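You operate a simulated robot arm through the tools that you are given. There is no shell and no other tool. Be economical: measure what you need, move in short steps, check, and stop when the job is done.

You are at the controls of a simulated robot arm. One attempt, no reset.

Task
Fetch the small white cover and set it on the beige keypad. Put the yellow cartridge on the beige table away on the teal table. Take the memory module from the beige table and leave it on the black desk. Put the red jumper cap on the pen tablet. Set the right trainer switch to 1. Take the fuse carton from the beige table and put it on the red counter mat. Put the receiver plug that says "PEN" from the beige table on top of the white block there and the receiver plug labelled "keys" on the white paper. Press the white eraser button two times. Take the foam block and put it on the spare fan on the teal table. Take the small black cartridge and leave it on the flat yellow pad. Any order will do. Set down upright: yellow cartridge, fuse carton, small black cartridge.

Only the result counts: the job must be done as asked and must still hold three seconds after the hand-in. Knocking over, shifting, dropping, spilling or breaking anything else fails it. A push-on lid holds only when it is set on centred and level and pressed home; a screw cap is set on level and turned clockwise until tight.

Robot
A 7-joint arm with a fingered hand on a trunk, on a base that drives. Base frame: it is fixed to the floor where the robot stands at the start and does not move with it; the origin is under the middle of the robot, x ahead of it, y to its left, z up; the surface under the hand at the start is at about z = 800. Lengths are in mm, angles in degrees, forces in N, time in s.
Its first joint turns from -166.0 to 166.0 degrees. Places, roughly: beige keypad (7x10x3 cm) [1100, 300, 800]; black desk [800, 2800, 800]; flat yellow pad (8x8x2 cm) [1100, -1700, 800]; foam block (6x4x3 cm) [700, -1300, 800]; fuse carton [1000, 750, 750]; memory module [1000, -250, 750]; pen tablet (18x13 cm) [4160, -2660, 820]; receiver plug [1000, 250, 750]; red counter mat (22x22 cm) [4320, 60, 800]; red jumper cap (1x2x3 cm) [1300, 200, 800]; right trainer switch [1800, 200, 900]; small black cartridge [1000, -1750, 750]; small white cover (7x4x3 cm) [1100, 0, 800]; spare fan (8x8x3 cm) [900, -1800, 800]; teal table [800, -1700, 800]; white block [1000, 0, 750]; white eraser button [600, 800, 800]; white paper (15x21x2 cm) [900, 300, 800]; yellow cartridge [1000, 0, 750]. Payload 3.7 kg.
The tool frame sits at the grasp point between the pads (the TCP): z along the fingers, y along the line on which they close. The tips reach 25 mm beyond it. The gripper opens to 88 mm. The gripper's body begins 29 mm behind the TCP. The gripper is a hand of 5 fingers: y runs from the thumb to the fingers, the wrist lies at [-13, -106, -174] in the tool frame.
Orientation is that of the tool frame in the base frame, as [roll, pitch, yaw] about the fixed x, y, z axes, in that order (R = Rz(yaw) Ry(pitch) Rx(roll)). With the fingers straight down and the wrist toward the robot, the tool's x, y and z point along [0, 1, 0], [1, 0, 0] and [0, 0, -1] of the base frame.

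Tools
- The arm moves only by the tool step_arm. Its argument "steps" is a list of rows, each an object of numbers (a shift or turn left out is 0): "tx", "ty", "tz": the shift along the base's x, y, z in mm; "wx", "wy", "wz": the turn, a rotation vector about the base's x, y, z in degrees. In form: [{"tx": .., "ty": .., "tz": .., "wx": .., "wy": .., "wz": ..}, ...]. A call has 1 to 8 rows; each row is the pose to reach, as a shift and turn from the pose commanded when the call began. A row lasts 0.2 s, in which the tool goes at most 50 mm and 8.6 degrees; a call with a longer step from one row to the next is refused whole. Where a pose cannot be reached the arm comes as near as it can. A force on the tool above 40 N (or 10 N above the force at the start of the call, whichever is more), or a blocked arm, ends the call early, and 0.2 s more pass. In this call time passes only in rows, and 0.2 s behind the last. The reply holds the time, the measured pose of the TCP, the force on the tool along the base axes, the opening and the grip force, in the units named above and with some noise, with the torque about the TCP (base axes, N m) and any sound that the robot's microphone picked up.
- Cameras (640 x 400 px; columns grow to the right, rows downward): "scene" is now at [191.9, 233, 1298.5]; the picture's right is [0.07, -1.00, 0.00], its down [-0.45, -0.03, -0.89] and it looks along [0.89, 0.07, -0.45] (base axes); focal length 292 px, centre (320, 200). "wrist" rides on the gripper at [59, -79, -105] in the tool frame; the picture's right is [-0.73, 0.32, -0.61], its down [-0.62, -0.68, 0.38] and it looks along [-0.29, 0.66, 0.70] (tool axes); focal length 234 px, centre (320, 200). There is no depth. A picture from a camera that has moved, and an enlarged one, comes with that camera's place and axes in the base frame and with its lens.
- get_image(camera): a new picture of that camera. The clock stands still meanwhile.
- base_move(legs): drives the robot by 1 to 6 legs, each [ahead, left, turn to the left] in mm, mm and degrees, along the robot's own axes; the way and the turn of a leg run together, so that a leg with both is an arc; at most 1500 mm and 180 degrees a leg. The arm and the cameras ride along, it lands a little off, and it stops where it bumps. It gives what a move gives.
- finger_targets(index, middle, ring, little, thumb_bend, thumb_turn): sets how far each is bent, from 0 (flat) to 1 (curled in); at 0.3 the hand is open as for a grip, at 0.7 the pads meet at the TCP. One left out holds its place. A second passes; each finger stops where it meets its share of the squeeze, and holds until it gets a number again. It is the only way to open and close the hand. It gives what a move gives, with no picture; readings hold the bend of each and the force on index, middle, ring, little, thumb and palm. thumb_turn goes from beside the hand (0) to across from the fingers (1), as for a grip.
- turn_head(pan, tilt): turns the head with the scene camera to pan (to the left, within 120 degrees either way) and tilt (down, from -29 to 69), counted from straight ahead of the robot. It gives what a move gives.
- close_up(camera, box): a new picture of the part [left, top, right, bottom] of that camera's present view, enlarged. The clock stands still meanwhile.
- close_job(): hands the job in; it is judged then, once.

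Go step by step. Nothing tells you exact positions but the pictures and the camera data: compare them with the known pose of the tool, close in by small moves and look again before you grip or let go. The budget is 525 turns and 288 pictures, counting those below and the enlarged ones. Unless the task says otherwise, let go and move clear before handing in.

The tools are called after "Call:" as a command line: name --argument value ..., lists and objects as JSON in quotes. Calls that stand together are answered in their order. step_arm: Moves the arm, as the interface text tells. Its arguments: {"type":"object","properties":{"steps":{"type":"array"}},"required":["steps"]} The other tools are called the same way: finger_targets (index, middle, ring, little, thumb_bend, thumb_turn) moves the fingers one by one; base_move (legs) drives the base; turn_head (pan, tilt) turns the head that bears the scene camera; get_image (camera) takes a picture; close_up (camera, box) takes an enlarged picture of a part of a camera's view; close_job () hands the job in.

At the start:

```text
time: 0.0
position: [596.8, 260.6, 1122.1]
tcp_rot: [-179.9, 0.0, 90.0]
ft_force: [0.1, -0.3, 0.4]
wrist_torque: [0.0, -0.01, 0.02]
gripper_width: 87.8
grasp_force: 0.0
shape: jaw
bend: [0.3, 0.3, 0.3, 0.3, 0.3, 0.98]
finger forces: [0.0, 0.0, 0.1, 0.0, 0.0, 0.0]
robot x, y, heading: [-2.2, -0.5, -0.0]
head pan, tilt: [4.3, 26.9]
```

scene: 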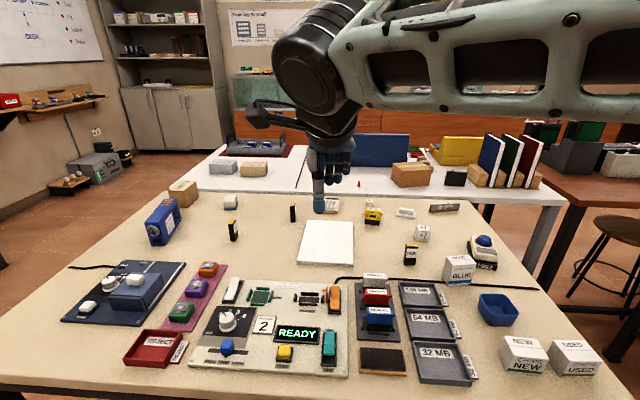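
wrist: 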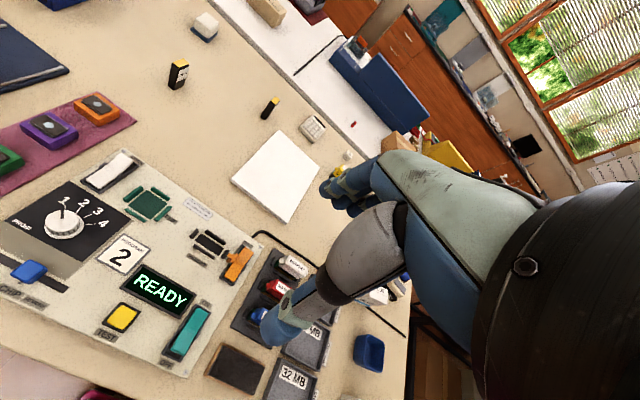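

I see the beige table ahead with many small objects. I'll look closer at its parts before moving.

Call:
close_up --camera "scene" --box '[160, 170, 360, 295]'

Call:
close_up --camera "scene" --box '[340, 170, 540, 295]'

Call:
close_up --camera "scene" --box '[40, 250, 340, 400]'

Call:
close_up --camera "scene" --box '[330, 250, 630, 400]'

Call:
close_up --camera "scene" --box '[190, 120, 510, 220]'

```text
3.20 times, centred on (260, 232) of scene
camera zoom: at [191.9, 233.0, 1298.5], right [0.07, -1.0, 0.0], down [-0.45, -0.03, -0.89], along [0.89, 0.07, -0.45], focal length 934 px, centre (512, 96)
```

zoom: 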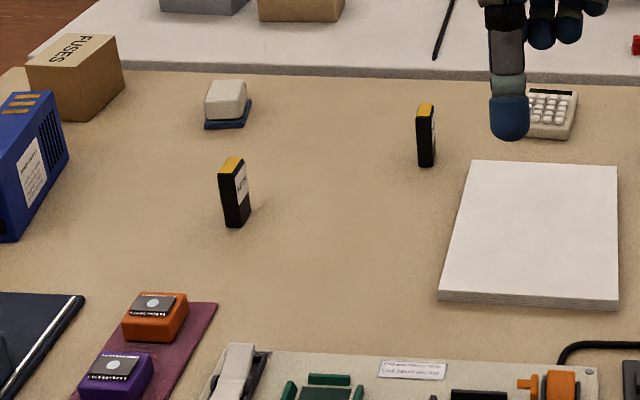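

```text
3.20 times, centred on (440, 232) of scene
camera zoom: at [191.9, 233.0, 1298.5], right [0.07, -1.0, 0.0], down [-0.45, -0.03, -0.89], along [0.89, 0.07, -0.45], focal length 934 px, centre (-64, 96)
```

zoom: 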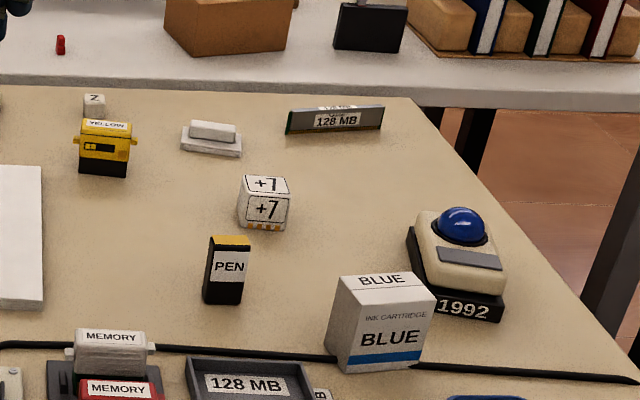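

```text
2.13 times, centred on (190, 325) of scene
camera zoom: at [191.9, 233.0, 1298.5], right [0.07, -1.0, 0.0], down [-0.45, -0.03, -0.89], along [0.89, 0.07, -0.45], focal length 623 px, centre (597, -67)
```

zoom: 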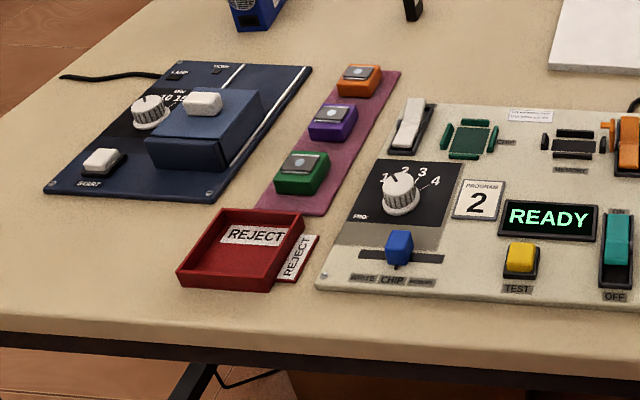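

```text
2.13 times, centred on (480, 325) of scene
camera zoom: at [191.9, 233.0, 1298.5], right [0.07, -1.0, 0.0], down [-0.45, -0.03, -0.89], along [0.89, 0.07, -0.45], focal length 623 px, centre (-21, -67)
```

zoom: 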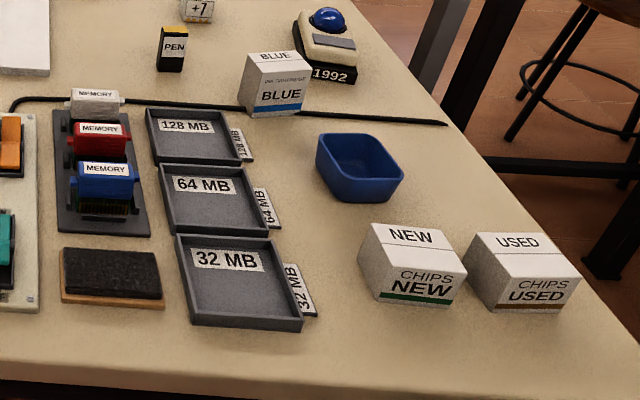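

```text
2.00 times, centred on (350, 170) of scene
camera zoom: at [191.9, 233.0, 1298.5], right [0.07, -1.0, 0.0], down [-0.45, -0.03, -0.89], along [0.89, 0.07, -0.45], focal length 584 px, centre (260, 260)
```

zoom: 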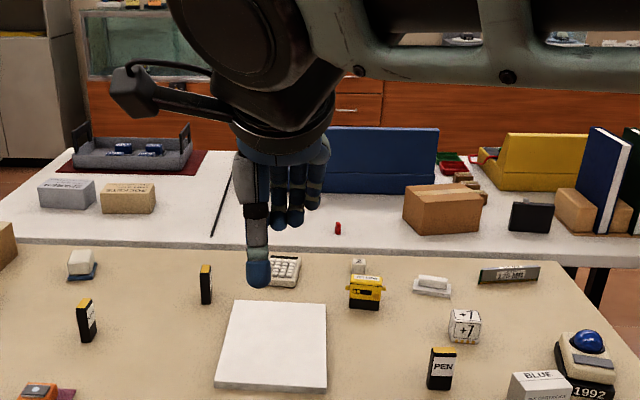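

I'll zoom further on the small labelled pieces to tell them apart.

Call:
close_up --camera "scene" --box '[215, 180, 311, 240]'

Call:
close_up --camera "scene" --box '[350, 190, 446, 250]'

Call:
close_up --camera "scene" --box '[60, 255, 188, 335]'

Call:
close_up --camera "scene" --box '[190, 270, 350, 370]'

```text
6.67 times, centred on (263, 210) of scene
camera zoom: at [191.9, 233.0, 1298.5], right [0.07, -1.0, 0.0], down [-0.45, -0.03, -0.89], along [0.89, 0.07, -0.45], focal length 1947 px, centre (700, 133)
```

zoom: 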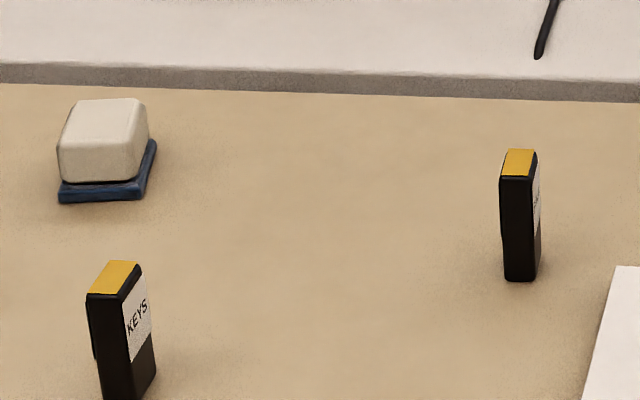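

```text
6.67 times, centred on (398, 220) of scene
camera zoom: at [191.9, 233.0, 1298.5], right [0.07, -1.0, 0.0], down [-0.45, -0.03, -0.89], along [0.89, 0.07, -0.45], focal length 1947 px, centre (-200, 67)
```

zoom: 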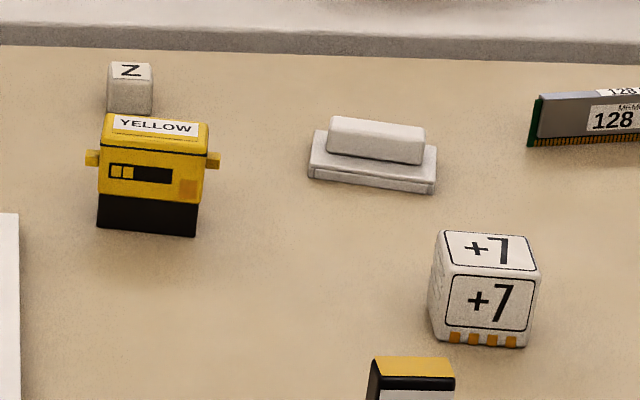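

```text
5.00 times, centred on (124, 295) of scene
camera zoom: at [191.9, 233.0, 1298.5], right [0.07, -1.0, 0.0], down [-0.45, -0.03, -0.89], along [0.89, 0.07, -0.45], focal length 1460 px, centre (1300, -275)
```

zoom: 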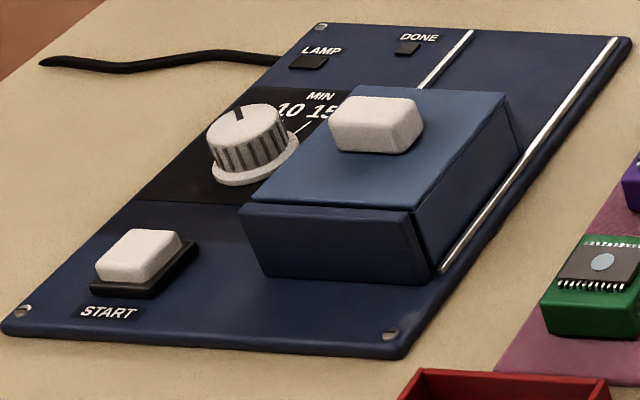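

```text
4.00 times, centred on (270, 320) of scene
camera zoom: at [191.9, 233.0, 1298.5], right [0.07, -1.0, 0.0], down [-0.45, -0.03, -0.89], along [0.89, 0.07, -0.45], focal length 1168 px, centre (520, -280)
```

zoom: 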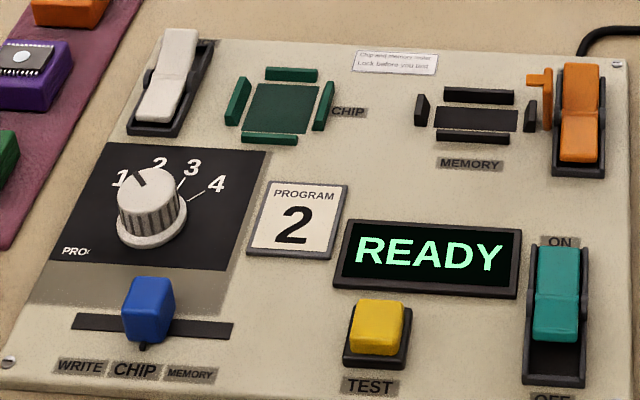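

The beige table is understood fairly well. I'll now look around the room for the other stations.

Call:
turn_head --pan 0 --tilt 5

Call:
get_image --camera "scene"

Call:
turn_head --pan -70 --tilt 15

Call:
get_image --camera "scene"

Call:
turn_head --pan 75 --tilt 15

Call:
get_image --camera "scene"

Call:
turn_head --pan -30 --tilt 10

Call:
get_image --camera "scene"

```text
time: 0.8
position: [596.1, 259.7, 1122.6]
tcp_rot: [180.0, 0.0, 90.1]
ft_force: [0.3, 0.6, 0.0]
wrist_torque: [0.03, 0.02, 0.0]
gripper_width: 87.6
grasp_force: 0.0
shape: jaw
bend: [0.3, 0.3, 0.3, 0.3, 0.3, 0.98]
finger forces: [0.1, 0.0, 0.0, 0.1, 0.0, 0.0]
robot x, y, heading: [-3.3, 2.0, 0.1]
head pan, tilt: [0.0, 5.0]
```

```text
276 pictures are left
camera scene: at [192.4, 226.2, 1333.9], right [0.0, -1.0, 0.0], down [-0.09, 0.0, -1.0], along [1.0, 0.0, -0.09], focal length 292 px, centre (320, 200)
```

scene: 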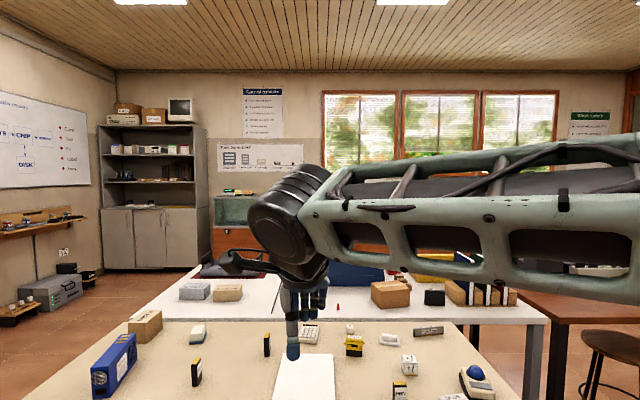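

```text
time: 2.3
position: [596.9, 259.0, 1122.9]
tcp_rot: [179.9, 0.0, 90.0]
ft_force: [1.1, 0.4, 1.0]
wrist_torque: [0.01, 0.02, -0.01]
gripper_width: 87.6
grasp_force: 0.0
shape: jaw
bend: [0.3, 0.3, 0.3, 0.3, 0.3, 0.98]
finger forces: [0.1, 0.0, 0.0, 0.0, 0.0, 0.1]
robot x, y, heading: [-0.9, -0.3, 0.1]
head pan, tilt: [-70.0, 15.0]
```

```text
275 pictures are left
camera scene: at [132.6, 138.5, 1317.8], right [-0.94, -0.34, 0.0], down [-0.09, 0.24, -0.97], along [0.33, -0.91, -0.26], focal length 292 px, centre (320, 200)
```

scene: 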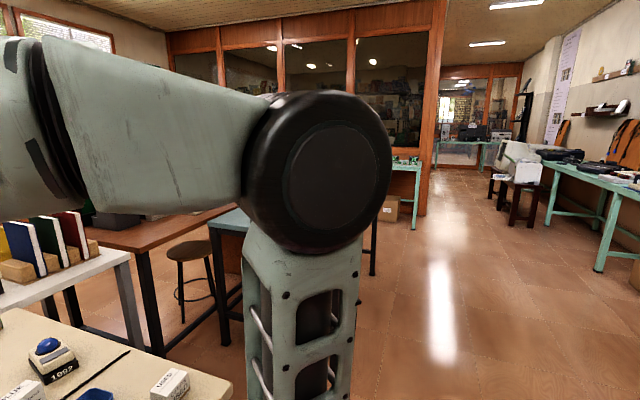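

```text
time: 4.5
position: [597.1, 259.1, 1122.7]
tcp_rot: [180.0, 0.0, 90.0]
ft_force: [0.7, 0.0, 1.7]
wrist_torque: [-0.02, 0.01, 0.03]
gripper_width: 87.5
grasp_force: 0.0
shape: jaw
bend: [0.3, 0.3, 0.3, 0.3, 0.3, 0.98]
finger forces: [0.0, 0.1, 0.0, 0.0, 0.0, 0.0]
robot x, y, heading: [0.5, -0.8, 0.1]
head pan, tilt: [75.0, 15.0]
```

```text
274 pictures are left
camera scene: at [124.8, 316.4, 1317.8], right [0.97, -0.26, 0.0], down [-0.07, -0.25, -0.97], along [0.25, 0.93, -0.26], focal length 292 px, centre (320, 200)
```

scene: 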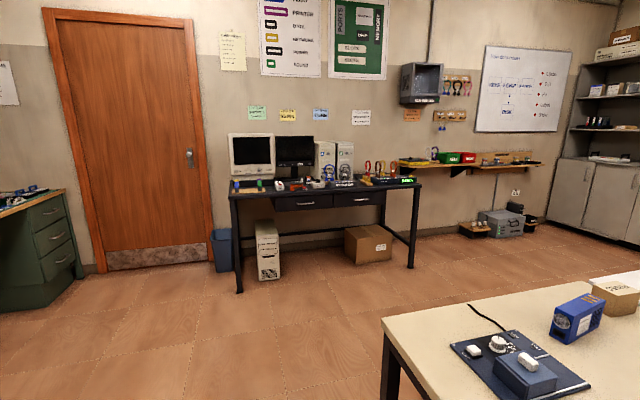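

```text
time: 6.4
position: [598.1, 258.8, 1123.6]
tcp_rot: [-179.9, 0.0, 90.0]
ft_force: [-0.7, 0.9, 1.4]
wrist_torque: [-0.01, -0.01, -0.02]
gripper_width: 87.7
grasp_force: 0.0
shape: jaw
bend: [0.3, 0.3, 0.3, 0.3, 0.3, 0.98]
finger forces: [0.1, 0.0, 0.2, 0.0, 0.0, 0.0]
robot x, y, heading: [2.5, -1.4, -0.1]
head pan, tilt: [-30.0, 10.0]
```

```text
273 pictures are left
camera scene: at [181.1, 179.8, 1325.9], right [-0.5, -0.87, 0.0], down [-0.15, 0.09, -0.98], along [0.85, -0.49, -0.17], focal length 292 px, centre (320, 200)
```

scene: 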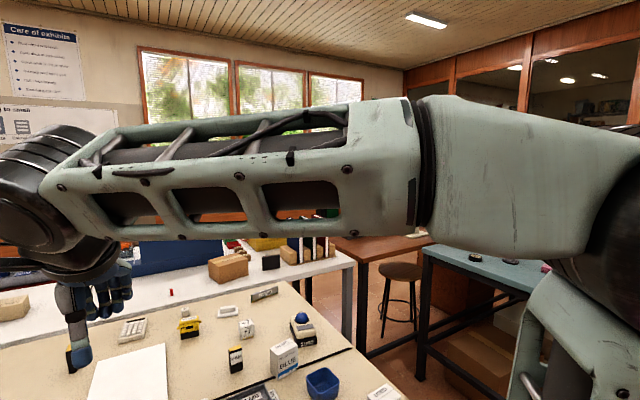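

Now I want to know how much room the base has before the table edge, and I look down for that.

Call:
turn_head --pan 0 --tilt 66

Call:
get_image --camera "scene"

Call:
turn_head --pan 100 --tilt 55

Call:
get_image --camera "scene"

```text
time: 7.6
position: [597.7, 258.1, 1123.3]
tcp_rot: [-179.9, 0.0, 90.0]
ft_force: [-0.2, -0.7, -0.7]
wrist_torque: [-0.03, -0.04, 0.02]
gripper_width: 87.7
grasp_force: 0.2
shape: jaw
bend: [0.3, 0.3, 0.3, 0.3, 0.3, 0.98]
finger forces: [0.1, 0.0, 0.0, 0.0, 0.1, 0.0]
robot x, y, heading: [1.8, -1.6, -0.1]
head pan, tilt: [0.0, 66.0]
```

```text
272 pictures are left
camera scene: at [160.1, 226.2, 1244.9], right [0.0, -1.0, 0.0], down [-0.91, 0.0, -0.41], along [0.41, 0.0, -0.91], focal length 292 px, centre (320, 200)
```

scene: 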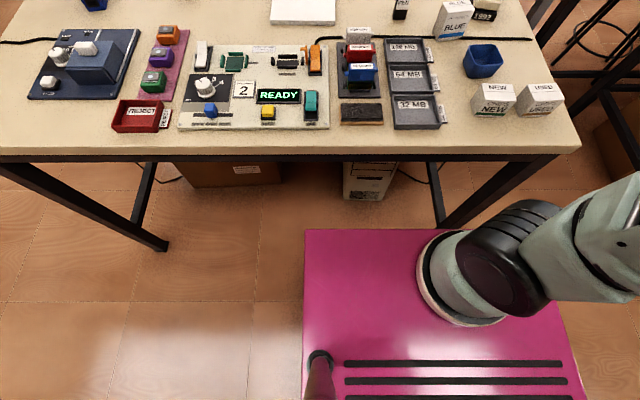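

```text
time: 9.4
position: [597.3, 259.6, 1123.6]
tcp_rot: [179.9, 0.1, 90.0]
ft_force: [0.2, 0.4, 0.2]
wrist_torque: [0.01, 0.01, 0.01]
gripper_width: 87.8
grasp_force: 0.0
shape: jaw
bend: [0.3, 0.3, 0.3, 0.3, 0.3, 0.98]
finger forces: [0.1, 0.1, 0.1, 0.0, 0.0, 0.0]
robot x, y, heading: [2.6, -3.4, 0.1]
head pan, tilt: [100.0, 55.0]
```

```text
271 pictures are left
camera scene: at [88.1, 297.2, 1257.5], right [0.98, 0.17, 0.0], down [0.14, -0.81, -0.57], along [-0.1, 0.56, -0.82], focal length 292 px, centre (320, 200)
```

scene: 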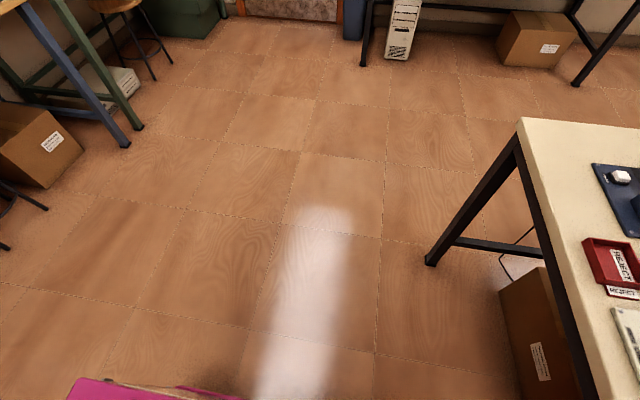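

The robot's platform stands clear of the table. I'll fly the hand above the KEYS plug, which I estimate at about (899, 548).

Call:
step_arm --steps '[{"tx": 34, "ty": 32, "tz": -10}, {"tx": 68, "ty": 64, "tz": -20}, {"tx": 102, "ty": 96, "tz": -30}, {"tx": 136, "ty": 128, "tz": -40}, {"tx": 170, "ty": 160, "tz": -50}, {"tx": 204, "ty": 192, "tz": -60}, {"tx": 238, "ty": 224, "tz": -70}, {"tx": 270, "ty": 256, "tz": -80}]'

Call:
turn_head --pan 20 --tilt 30

Call:
get_image --camera "scene"

Call:
get_image --camera "wrist"

```text
time: 11.2
position: [868.2, 516.5, 1045.9]
tcp_rot: [179.8, 0.1, 89.9]
ft_force: [-0.2, -0.9, 0.7]
wrist_torque: [0.04, 0.0, 0.01]
gripper_width: 87.9
grasp_force: 0.0
shape: jaw
bend: [0.3, 0.3, 0.3, 0.3, 0.3, 0.98]
finger forces: [0.0, 0.1, 0.1, 0.0, 0.0, 0.0]
robot x, y, heading: [2.0, 1.5, -0.1]
head pan, tilt: [100.0, 55.0]
```

```text
time: 12.7
position: [867.1, 516.3, 1043.4]
tcp_rot: [-180.0, 0.0, 90.0]
ft_force: [0.0, -0.2, -0.7]
wrist_torque: [0.0, 0.01, -0.02]
gripper_width: 87.8
grasp_force: 0.1
shape: jaw
bend: [0.3, 0.3, 0.3, 0.3, 0.3, 0.98]
finger forces: [0.0, 0.0, 0.0, 0.0, 0.1, 0.1]
robot x, y, heading: [-1.3, 2.3, -0.1]
head pan, tilt: [20.0, 30.0]
```

```text
270 pictures are left
camera scene: at [185.6, 257.3, 1293.5], right [0.34, -0.94, 0.0], down [-0.47, -0.17, -0.87], along [0.81, 0.3, -0.5], focal length 292 px, centre (320, 200)
```

scene: 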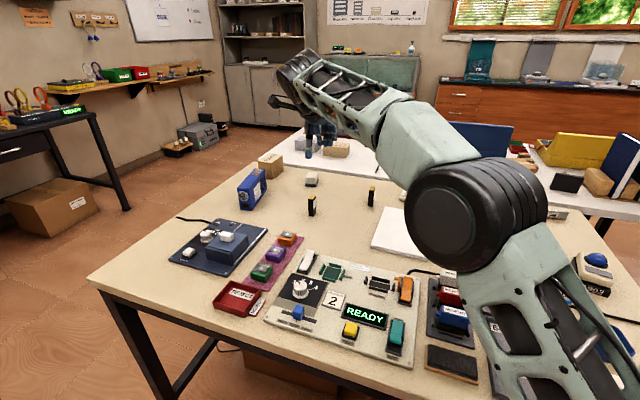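

```text
269 pictures are left
camera wrist: at [788.5, 574.6, 1149.1], right [0.32, -0.73, 0.61], down [-0.68, -0.62, -0.38], along [0.66, -0.29, -0.7], focal length 234 px, centre (320, 200)
```

wrist: 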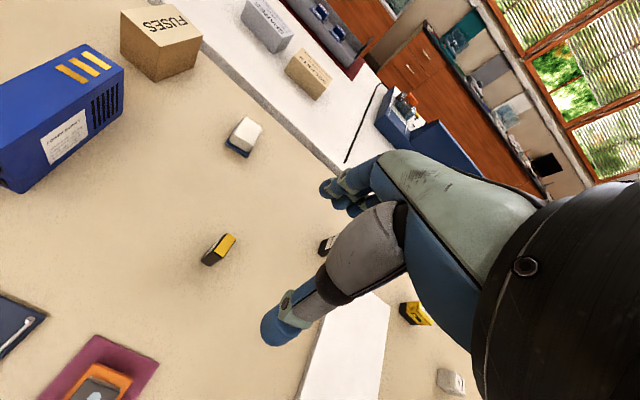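

The two views agree: KEYS stands at about (897, 545), 28 mm long in x and 14 mm in y. I'll come down above it.

Call:
step_arm --steps '[{"tx": 15, "ty": 15, "tz": -20}, {"tx": 30, "ty": 29, "tz": -50}, {"tx": 30, "ty": 29, "tz": -90}, {"tx": 30, "ty": 29, "tz": -130}]'

Call:
get_image --camera "wrist"

Call:
close_up --camera "scene" --box '[250, 130, 410, 230]'

```text
time: 13.7
position: [896.7, 544.2, 913.9]
tcp_rot: [-179.9, 0.0, 90.1]
ft_force: [-0.7, -0.2, -0.7]
wrist_torque: [0.0, 0.03, 0.01]
gripper_width: 87.9
grasp_force: 0.0
shape: jaw
bend: [0.3, 0.3, 0.3, 0.3, 0.3, 0.98]
finger forces: [0.1, 0.0, 0.0, 0.1, 0.0, 0.1]
robot x, y, heading: [-3.0, 0.1, 0.3]
head pan, tilt: [20.0, 30.0]
```

```text
268 pictures are left
camera wrist: at [818.5, 602.8, 1019.1], right [0.32, -0.73, 0.61], down [-0.68, -0.62, -0.38], along [0.66, -0.29, -0.7], focal length 234 px, centre (320, 200)
```

wrist: 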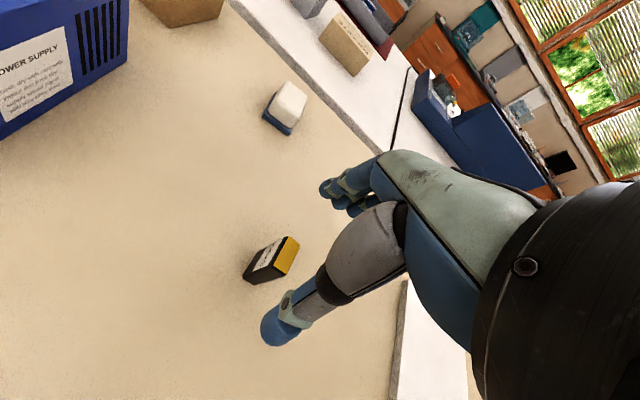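

```text
4.00 times, centred on (330, 180) of scene
camera zoom: at [185.5, 257.1, 1293.6], right [0.34, -0.94, 0.0], down [-0.47, -0.17, -0.87], along [0.81, 0.3, -0.5], focal length 1168 px, centre (280, 280)
```

zoom: 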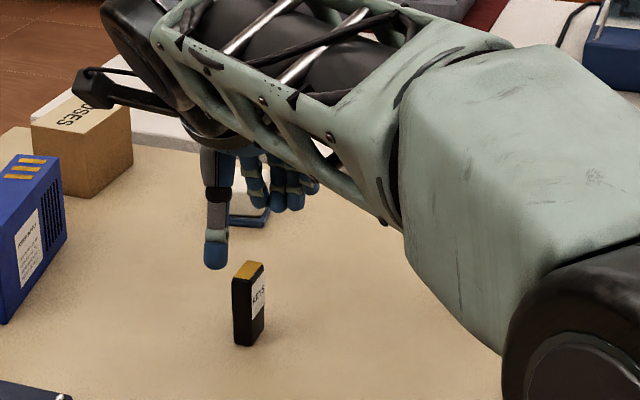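

The plug lies below the hand between thumb and fingers. I'll descend to grip height.

Call:
step_arm --steps '[{"tx": 3, "tz": -30}, {"tx": 3, "tz": -60}, {"tx": 3, "tz": -76}]'

Call:
get_image --camera "wrist"

Call:
close_up --camera "scene" --box '[266, 160, 346, 210]'

```text
time: 14.5
position: [900.3, 544.3, 837.6]
tcp_rot: [-180.0, 0.0, 90.0]
ft_force: [-0.3, -0.6, -0.4]
wrist_torque: [0.0, 0.01, 0.01]
gripper_width: 87.7
grasp_force: 0.0
shape: jaw
bend: [0.3, 0.3, 0.3, 0.3, 0.3, 0.98]
finger forces: [0.0, 0.0, 0.0, 0.0, 0.0, 0.0]
robot x, y, heading: [1.7, 2.4, -0.2]
head pan, tilt: [20.0, 30.0]
```

```text
266 pictures are left
camera wrist: at [821.9, 602.7, 942.4], right [0.32, -0.73, 0.61], down [-0.68, -0.62, -0.38], along [0.66, -0.29, -0.7], focal length 234 px, centre (320, 200)
```

wrist: 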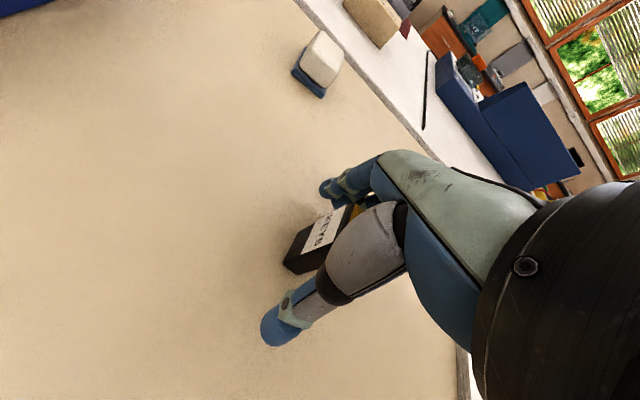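

```text
8.00 times, centred on (306, 185) of scene
camera zoom: at [185.6, 257.2, 1293.6], right [0.34, -0.94, 0.0], down [-0.47, -0.17, -0.87], along [0.81, 0.3, -0.5], focal length 2336 px, centre (432, 320)
```

zoom: 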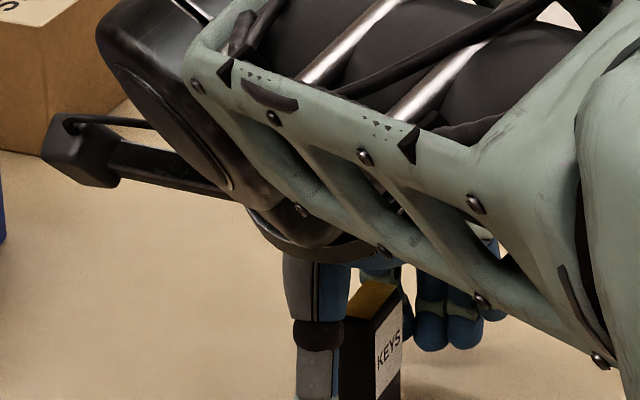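

The plug sits between thumb and fingers. Closing.

Call:
finger_targets --index 0.7 --middle 0.7 --ring 0.7 --little 0.7 --thumb_bend 0.7

Call:
get_image --camera "wrist"

```text
time: 15.5
position: [899.9, 545.4, 837.7]
tcp_rot: [180.0, 0.0, 90.0]
ft_force: [0.1, -0.7, 0.1]
wrist_torque: [0.0, 0.02, -0.02]
gripper_width: 22.6
grasp_force: 9.1
shape: fingers
bend: [0.61, 0.64, 0.7, 0.7, 0.59, 0.96]
finger forces: [4.3, 4.5, 0.0, 0.1, 9.5, 0.0]
robot x, y, heading: [-2.1, -4.7, 0.1]
head pan, tilt: [20.0, 30.0]
```

```text
264 pictures are left
camera wrist: at [821.6, 603.0, 942.5], right [0.32, -0.73, 0.61], down [-0.68, -0.62, -0.38], along [0.66, -0.29, -0.7], focal length 234 px, centre (320, 200)
```

wrist: 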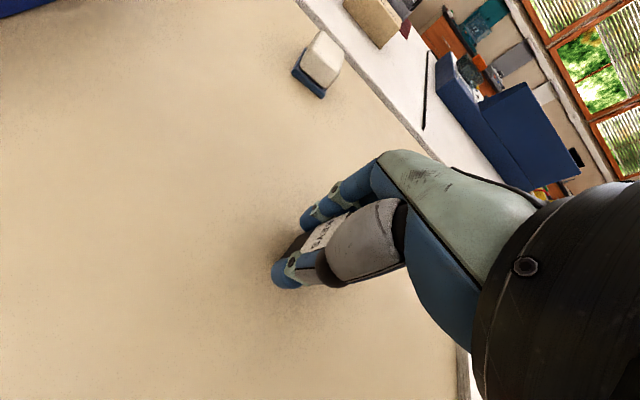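

Gripped by thumb, index and middle. Lifting and carrying it over the white paper (centre about (883, 268)).

Call:
step_arm --steps '[{"tz": 40}, {"tz": 80}, {"ty": -48, "tz": 85}, {"ty": -96, "tz": 85}, {"ty": -144, "tz": 85}, {"tx": -5, "ty": -192, "tz": 85}, {"tx": -10, "ty": -240, "tz": 85}, {"tx": -15, "ty": -275, "tz": 70}]'

Call:
turn_head --pan 5 --tilt 30

Call:
get_image --camera "wrist"

Call:
get_image --camera "scene"

```text
time: 17.3
position: [884.4, 268.9, 908.2]
tcp_rot: [-179.9, 0.0, 90.1]
ft_force: [-1.0, 0.7, -0.4]
wrist_torque: [0.0, 0.0, -0.01]
gripper_width: 15.4
grasp_force: 8.1
shape: fingers
bend: [0.66, 0.64, 0.7, 0.7, 0.61, 0.95]
finger forces: [2.7, 6.0, 0.0, 0.0, 7.5, 0.1]
robot x, y, heading: [-4.1, -0.9, -0.1]
head pan, tilt: [20.0, 30.0]
```

```text
time: 18.1
position: [883.8, 267.2, 907.7]
tcp_rot: [179.9, 0.0, 90.0]
ft_force: [-0.6, -0.2, -0.3]
wrist_torque: [0.03, 0.01, -0.01]
gripper_width: 15.5
grasp_force: 7.9
shape: fingers
bend: [0.66, 0.64, 0.7, 0.7, 0.61, 0.95]
finger forces: [2.8, 6.0, 0.0, 0.1, 7.5, 0.1]
robot x, y, heading: [-3.1, 0.2, -0.3]
head pan, tilt: [5.0, 30.0]
```

```text
263 pictures are left
camera wrist: at [806.0, 326.5, 1013.1], right [0.32, -0.73, 0.61], down [-0.68, -0.62, -0.38], along [0.66, -0.29, -0.7], focal length 234 px, centre (320, 200)
```

wrist: 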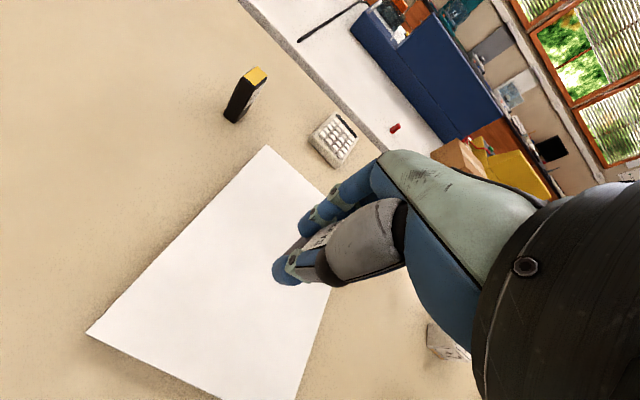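

```text
262 pictures are left
camera scene: at [190.7, 234.1, 1293.6], right [0.09, -1.0, 0.0], down [-0.5, -0.04, -0.87], along [0.86, 0.08, -0.5], focal length 292 px, centre (320, 200)
```

scene: 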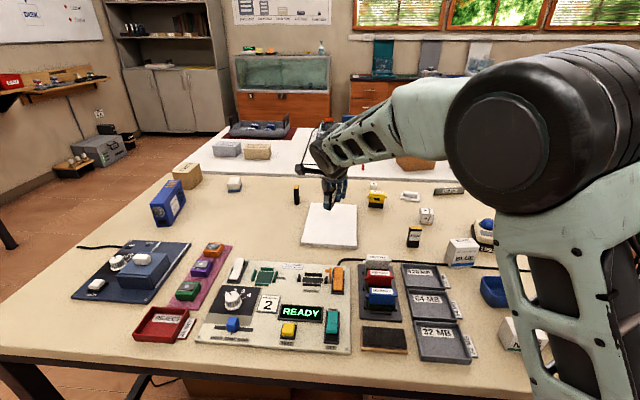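

The grip width shrank, so the plug may have turned in the fingers; I look closely.

Call:
close_up --camera "wrist" --box '[248, 170, 408, 270]'

Call:
close_up --camera "scene" --box '[290, 160, 370, 210]'

```text
4.00 times, centred on (328, 220) of wrist
camera zoom: at [806.0, 326.5, 1013.1], right [0.32, -0.73, 0.61], down [-0.68, -0.62, -0.38], along [0.66, -0.29, -0.7], focal length 937 px, centre (288, 120)
```

zoom: 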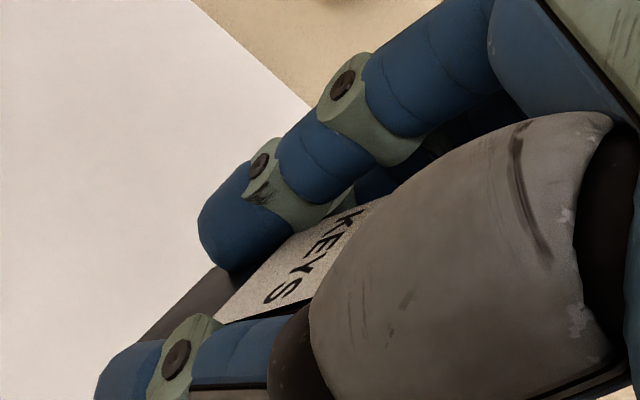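

```text
8.00 times, centred on (330, 185) of scene
camera zoom: at [190.7, 234.1, 1293.6], right [0.09, -1.0, 0.0], down [-0.5, -0.04, -0.87], along [0.86, 0.08, -0.5], focal length 2336 px, centre (240, 320)
```

zoom: 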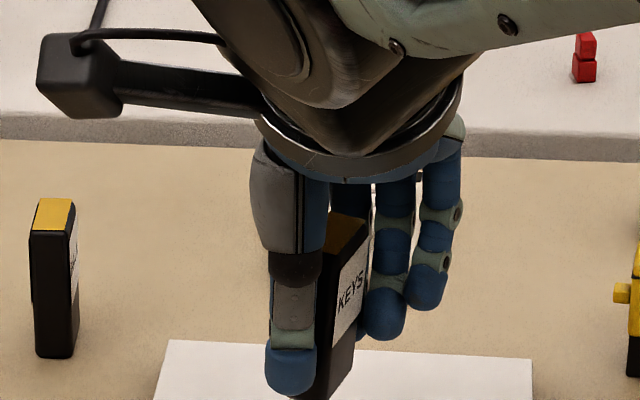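

It turned slightly about the vertical but hangs upright. Lowering onto the paper.

Call:
step_arm --steps '[{"tz": -25}, {"tz": -42}, {"tz": -47}]'

Call:
step_arm --steps '[{"tz": -2}, {"tz": -4}]'

Call:
close_up --camera "scene" --box '[290, 170, 370, 220]'

```text
time: 18.9
position: [885.2, 269.1, 858.8]
tcp_rot: [180.0, 0.1, 90.0]
ft_force: [-0.9, -0.2, -0.3]
wrist_torque: [0.0, -0.02, -0.01]
gripper_width: 15.6
grasp_force: 8.4
shape: fingers
bend: [0.66, 0.64, 0.7, 0.7, 0.61, 0.95]
finger forces: [2.7, 6.0, 0.0, 0.1, 7.5, 0.0]
robot x, y, heading: [-0.5, -2.7, 0.1]
head pan, tilt: [5.0, 30.0]
```

```text
time: 19.5
position: [885.3, 269.7, 855.9]
tcp_rot: [-180.0, 0.0, 90.0]
ft_force: [0.3, -0.4, -0.1]
wrist_torque: [-0.02, 0.0, 0.0]
gripper_width: 15.6
grasp_force: 8.4
shape: fingers
bend: [0.66, 0.64, 0.7, 0.7, 0.61, 0.95]
finger forces: [2.7, 5.9, 0.1, 0.0, 7.4, 0.0]
robot x, y, heading: [-1.1, 2.2, -0.1]
head pan, tilt: [5.0, 30.0]
```

```text
8.00 times, centred on (330, 195) of scene
camera zoom: at [190.7, 234.1, 1293.6], right [0.09, -1.0, 0.0], down [-0.5, -0.04, -0.87], along [0.86, 0.08, -0.5], focal length 2336 px, centre (240, 240)
```

zoom: 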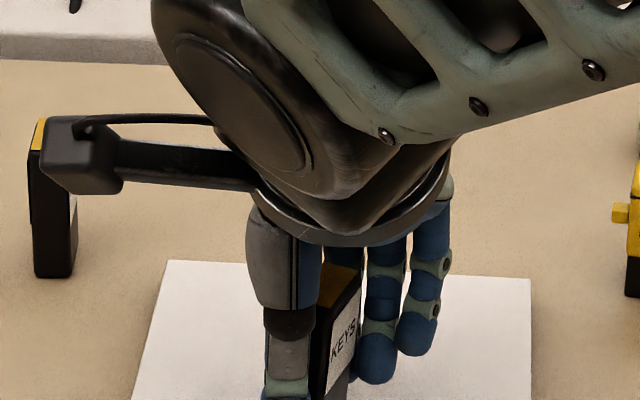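

No contact yet; I keep lowering in small steps and watch the force.

Call:
step_arm --steps '[{"tz": -1.5}, {"tz": -3}, {"tz": -4.5}]'

Call:
close_up --camera "scene" --box '[300, 190, 364, 230]'

```text
time: 20.3
position: [884.7, 270.6, 851.4]
tcp_rot: [179.9, 0.0, 90.2]
ft_force: [0.4, -0.1, -1.0]
wrist_torque: [0.02, 0.0, 0.0]
gripper_width: 15.6
grasp_force: 7.9
shape: fingers
bend: [0.66, 0.64, 0.7, 0.7, 0.61, 0.95]
finger forces: [2.7, 6.0, 0.1, 0.0, 7.4, 0.1]
robot x, y, heading: [0.9, -0.8, -0.1]
head pan, tilt: [5.0, 30.0]
```

```text
10.00 times, centred on (332, 210) of scene
camera zoom: at [190.7, 234.1, 1293.6], right [0.09, -1.0, 0.0], down [-0.5, -0.04, -0.87], along [0.86, 0.08, -0.5], focal length 2920 px, centre (200, 100)
```

zoom: 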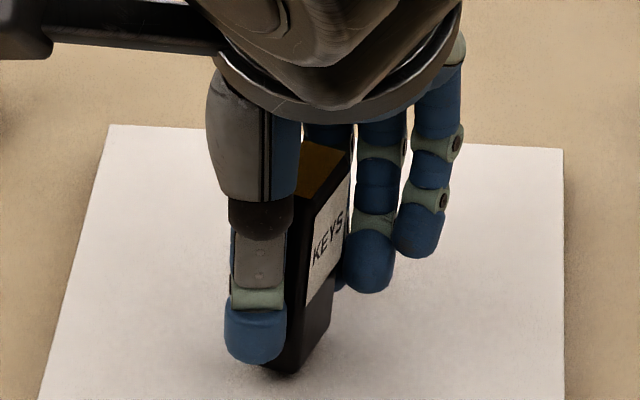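

Call:
step_arm --steps '[{"tz": -1.5}, {"tz": -3}, {"tz": -4.5}]'

Call:
step_arm --steps '[{"tz": -1.5}, {"tz": -3}]'

Call:
close_up --camera "scene" --box '[300, 190, 364, 230]'

```text
time: 21.1
position: [885.9, 269.9, 848.0]
tcp_rot: [179.9, 0.0, 90.1]
ft_force: [0.4, 1.6, 5.2]
wrist_torque: [0.01, 0.0, 0.0]
gripper_width: 15.3
grasp_force: 9.4
shape: fingers
bend: [0.66, 0.64, 0.7, 0.7, 0.61, 0.95]
finger forces: [3.6, 6.5, 0.1, 0.0, 8.1, 0.0]
robot x, y, heading: [3.6, -0.2, 0.1]
head pan, tilt: [5.0, 30.0]
```

```text
time: 21.7
position: [885.1, 270.2, 845.8]
tcp_rot: [179.9, -0.1, 90.0]
ft_force: [1.4, 2.7, 14.5]
wrist_torque: [0.04, -0.01, 0.05]
gripper_width: 15.0
grasp_force: 10.5
shape: fingers
bend: [0.66, 0.64, 0.7, 0.7, 0.61, 0.95]
finger forces: [4.4, 7.7, 0.0, 0.0, 8.8, 0.0]
robot x, y, heading: [-0.8, -2.4, 0.0]
head pan, tilt: [5.0, 30.0]
```

```text
10.00 times, centred on (332, 210) of scene
camera zoom: at [190.2, 234.0, 1293.7], right [0.09, -1.0, 0.0], down [-0.5, -0.04, -0.87], along [0.86, 0.08, -0.5], focal length 2920 px, centre (200, 100)
```

zoom: 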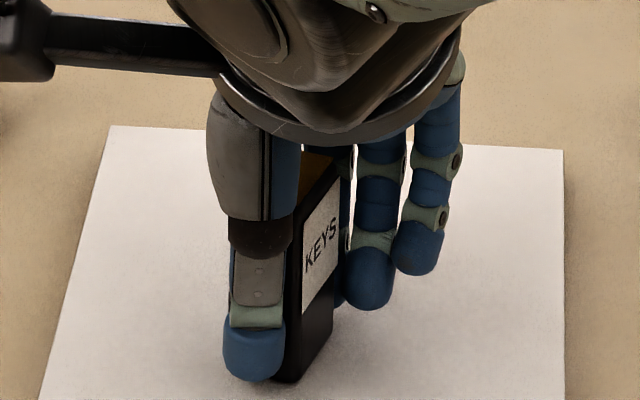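

Contact is made and the plug stands level. I ease up slightly and open.

Call:
step_arm --steps '[{"tz": 2}]'

Call:
finger_targets --index 0.5 --middle 0.5 --ring 0.5 --little 0.5 --thumb_bend 0.5

Call:
finger_targets --index 0.3 --middle 0.3 --ring 0.3 --little 0.3 --thumb_bend 0.3

Call:
step_arm --steps '[{"tz": 40}, {"tz": 80}, {"tz": 120}]'

Call:
close_up --camera "scene" --box '[270, 160, 430, 260]'

Call:
get_image --camera "wrist"

```text
time: 22.1
position: [885.2, 269.0, 846.2]
tcp_rot: [180.0, 0.0, 90.0]
ft_force: [1.7, 1.9, 8.9]
wrist_torque: [0.01, -0.03, 0.03]
gripper_width: 14.8
grasp_force: 9.0
shape: fingers
bend: [0.66, 0.63, 0.7, 0.7, 0.62, 0.95]
finger forces: [3.9, 7.2, 0.1, 0.1, 8.0, 0.0]
robot x, y, heading: [-2.5, -0.7, 0.0]
head pan, tilt: [5.0, 30.0]
```

```text
time: 23.1
position: [884.5, 268.8, 846.7]
tcp_rot: [179.9, 0.0, 90.0]
ft_force: [0.8, 0.1, 0.8]
wrist_torque: [-0.01, -0.03, 0.01]
gripper_width: 41.2
grasp_force: 0.1
shape: fingers
bend: [0.5, 0.5, 0.5, 0.5, 0.5, 0.97]
finger forces: [0.1, 0.0, 0.0, 0.0, 0.1, 0.1]
robot x, y, heading: [-0.9, -0.3, 0.1]
head pan, tilt: [5.0, 30.0]
```

```text
time: 24.1
position: [885.6, 269.0, 846.8]
tcp_rot: [-180.0, 0.0, 90.0]
ft_force: [0.5, -0.1, 0.5]
wrist_torque: [0.02, 0.0, 0.02]
gripper_width: 84.3
grasp_force: 0.1
shape: fingers
bend: [0.3, 0.3, 0.3, 0.3, 0.3, 0.97]
finger forces: [0.1, 0.0, 0.1, 0.0, 0.0, 0.1]
robot x, y, heading: [0.0, 3.6, -0.1]
head pan, tilt: [5.0, 30.0]
```

```text
time: 24.9
position: [884.6, 270.1, 965.7]
tcp_rot: [-180.0, 0.0, 90.1]
ft_force: [-0.4, 0.9, 0.3]
wrist_torque: [0.01, -0.02, -0.03]
gripper_width: 84.5
grasp_force: 0.0
shape: fingers
bend: [0.3, 0.3, 0.3, 0.3, 0.3, 0.97]
finger forces: [0.0, 0.0, 0.0, 0.1, 0.0, 0.0]
robot x, y, heading: [-4.3, 0.2, 0.0]
head pan, tilt: [5.0, 30.0]
```

```text
4.00 times, centred on (350, 210) of scene
camera zoom: at [190.8, 234.2, 1293.5], right [0.09, -1.0, 0.0], down [-0.5, -0.04, -0.87], along [0.86, 0.08, -0.5], focal length 1168 px, centre (200, 160)
```

zoom: 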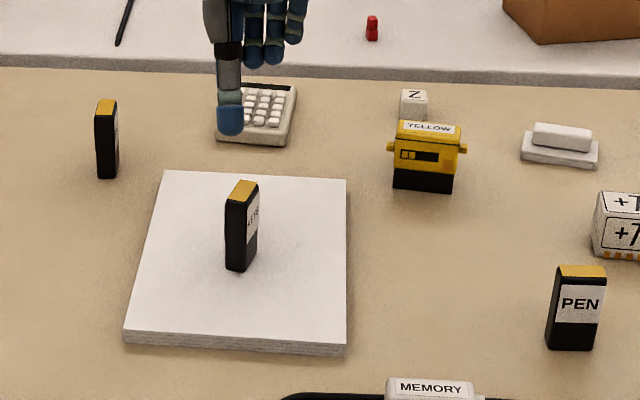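

```text
255 pictures are left
camera wrist: at [806.3, 328.3, 1071.4], right [0.32, -0.73, 0.61], down [-0.68, -0.62, -0.38], along [0.66, -0.29, -0.7], focal length 234 px, centre (320, 200)
```

wrist: 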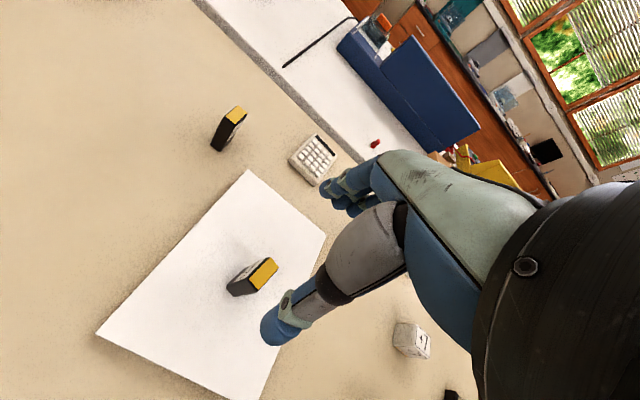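

KEYS stands on the paper. Next is PEN, at about (818, 47); I move above it.

Call:
step_arm --steps '[{"tx": -10, "ty": -45}, {"tx": -25, "ty": -90}, {"tx": -40, "ty": -135}, {"tx": -55, "ty": -180}, {"tx": -67, "ty": -223}, {"tx": -67, "ty": -223, "tz": -30}]'

Call:
get_image --camera "wrist"

Call:
close_up --camera "scene" --box '[370, 170, 498, 250]'

```text
time: 26.3
position: [817.6, 45.1, 936.9]
tcp_rot: [-180.0, 0.0, 90.0]
ft_force: [-0.2, 0.6, 1.3]
wrist_torque: [0.0, -0.01, -0.04]
gripper_width: 84.4
grasp_force: 0.1
shape: fingers
bend: [0.3, 0.3, 0.3, 0.3, 0.3, 0.97]
finger forces: [0.0, 0.0, 0.0, 0.1, 0.0, 0.0]
robot x, y, heading: [4.1, -2.7, -0.2]
head pan, tilt: [5.0, 30.0]
```

```text
254 pictures are left
camera wrist: at [738.3, 103.9, 1041.7], right [0.32, -0.73, 0.61], down [-0.68, -0.62, -0.38], along [0.66, -0.29, -0.7], focal length 234 px, centre (320, 200)
```

wrist: 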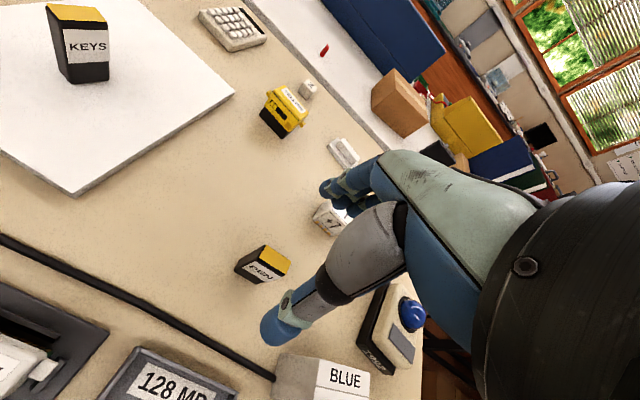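

```text
5.00 times, centred on (434, 210) of scene
camera zoom: at [190.6, 234.0, 1293.6], right [0.09, -1.0, 0.0], down [-0.5, -0.04, -0.87], along [0.86, 0.08, -0.5], focal length 1460 px, centre (-250, 150)
```

zoom: 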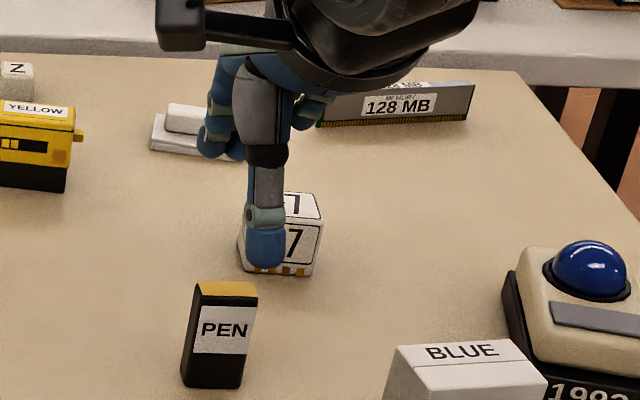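

PEN checks out at (822, 46). Descending and gripping.

Call:
step_arm --steps '[{"tx": 4, "ty": 1, "tz": -40}, {"tx": 4, "ty": 1, "tz": -80}, {"tx": 4, "ty": 1, "tz": -99}]'

Call:
get_image --camera "wrist"

Call:
close_up --camera "scene" --box '[370, 170, 498, 250]'

```text
time: 27.1
position: [823.3, 46.2, 837.8]
tcp_rot: [-180.0, 0.0, 90.0]
ft_force: [0.6, -0.9, 0.3]
wrist_torque: [-0.01, 0.0, 0.03]
gripper_width: 84.6
grasp_force: 0.2
shape: fingers
bend: [0.3, 0.3, 0.3, 0.3, 0.3, 0.97]
finger forces: [0.0, 0.0, 0.1, 0.1, 0.0, 0.0]
robot x, y, heading: [-2.4, 1.8, -0.1]
head pan, tilt: [5.0, 30.0]
```

```text
252 pictures are left
camera wrist: at [743.5, 104.9, 942.7], right [0.32, -0.73, 0.61], down [-0.68, -0.62, -0.38], along [0.66, -0.29, -0.7], focal length 234 px, centre (320, 200)
```

wrist: 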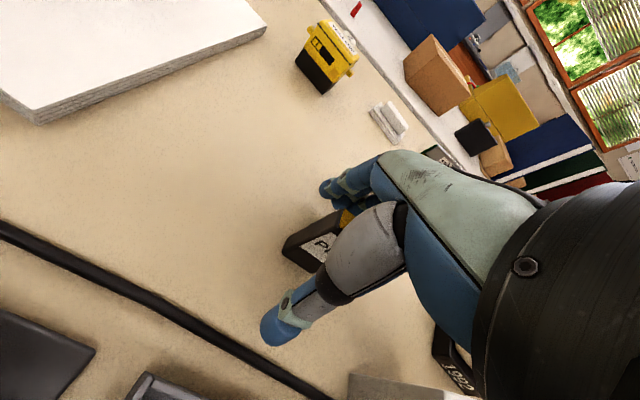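

```text
5.00 times, centred on (434, 210) of scene
camera zoom: at [190.6, 234.0, 1293.6], right [0.09, -1.0, 0.0], down [-0.5, -0.04, -0.87], along [0.86, 0.08, -0.5], focal length 1460 px, centre (-250, 150)
```

zoom: 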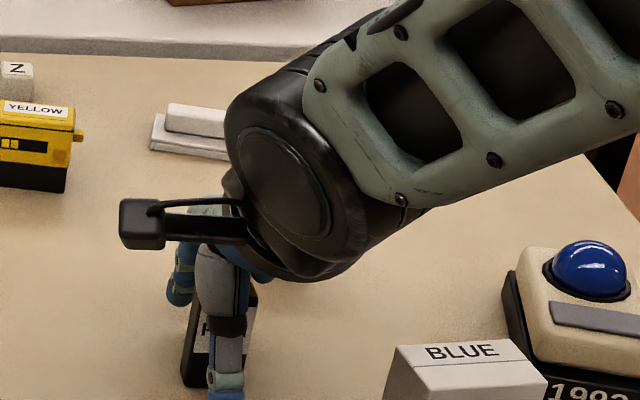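

Call:
finger_targets --index 0.7 --middle 0.7 --ring 0.7 --little 0.7 --thumb_bend 0.7

Call:
step_arm --steps '[{"tz": 35}, {"tz": 70}, {"tz": 95}]'

Call:
get_image --camera "wrist"

Call:
close_up --camera "scene" --box '[370, 170, 498, 250]'

```text
time: 28.1
position: [821.9, 47.8, 838.3]
tcp_rot: [-180.0, 0.0, 90.0]
ft_force: [-0.1, -0.2, 0.3]
wrist_torque: [-0.03, -0.01, -0.01]
gripper_width: 9.8
grasp_force: 4.3
shape: fingers
bend: [0.66, 0.68, 0.7, 0.7, 0.64, 0.96]
finger forces: [2.7, 1.5, 0.2, 0.0, 4.5, 0.0]
robot x, y, heading: [-2.3, 0.2, 0.0]
head pan, tilt: [5.0, 30.0]
```

```text
time: 28.9
position: [822.0, 46.4, 933.6]
tcp_rot: [-180.0, 0.0, 90.0]
ft_force: [-0.4, -0.2, -0.6]
wrist_torque: [-0.01, 0.03, -0.02]
gripper_width: 10.0
grasp_force: 4.1
shape: fingers
bend: [0.66, 0.68, 0.7, 0.7, 0.64, 0.96]
finger forces: [2.7, 1.6, 0.1, 0.0, 4.4, 0.0]
robot x, y, heading: [1.9, -3.7, 0.1]
head pan, tilt: [5.0, 30.0]
```

```text
250 pictures are left
camera wrist: at [743.3, 104.9, 1038.3], right [0.32, -0.73, 0.61], down [-0.68, -0.62, -0.38], along [0.66, -0.29, -0.7], focal length 234 px, centre (320, 200)
```

wrist: 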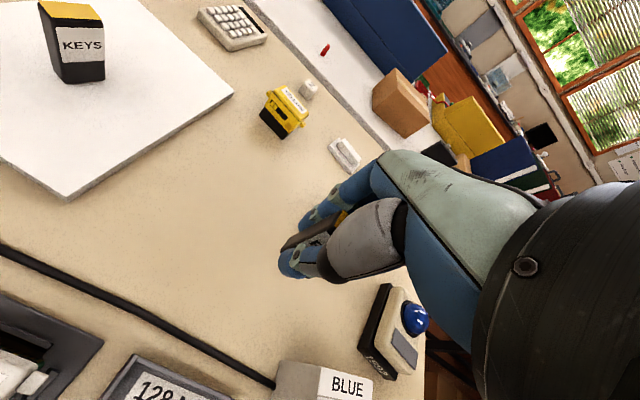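

```text
5.00 times, centred on (434, 210) of scene
camera zoom: at [190.8, 234.1, 1293.6], right [0.09, -1.0, 0.0], down [-0.5, -0.04, -0.87], along [0.86, 0.08, -0.5], focal length 1460 px, centre (-250, 150)
```

zoom: 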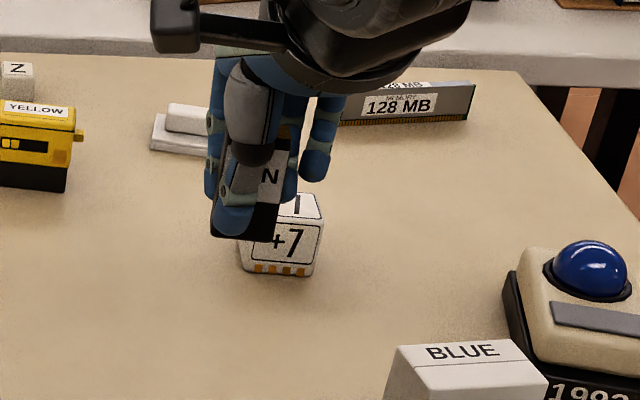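

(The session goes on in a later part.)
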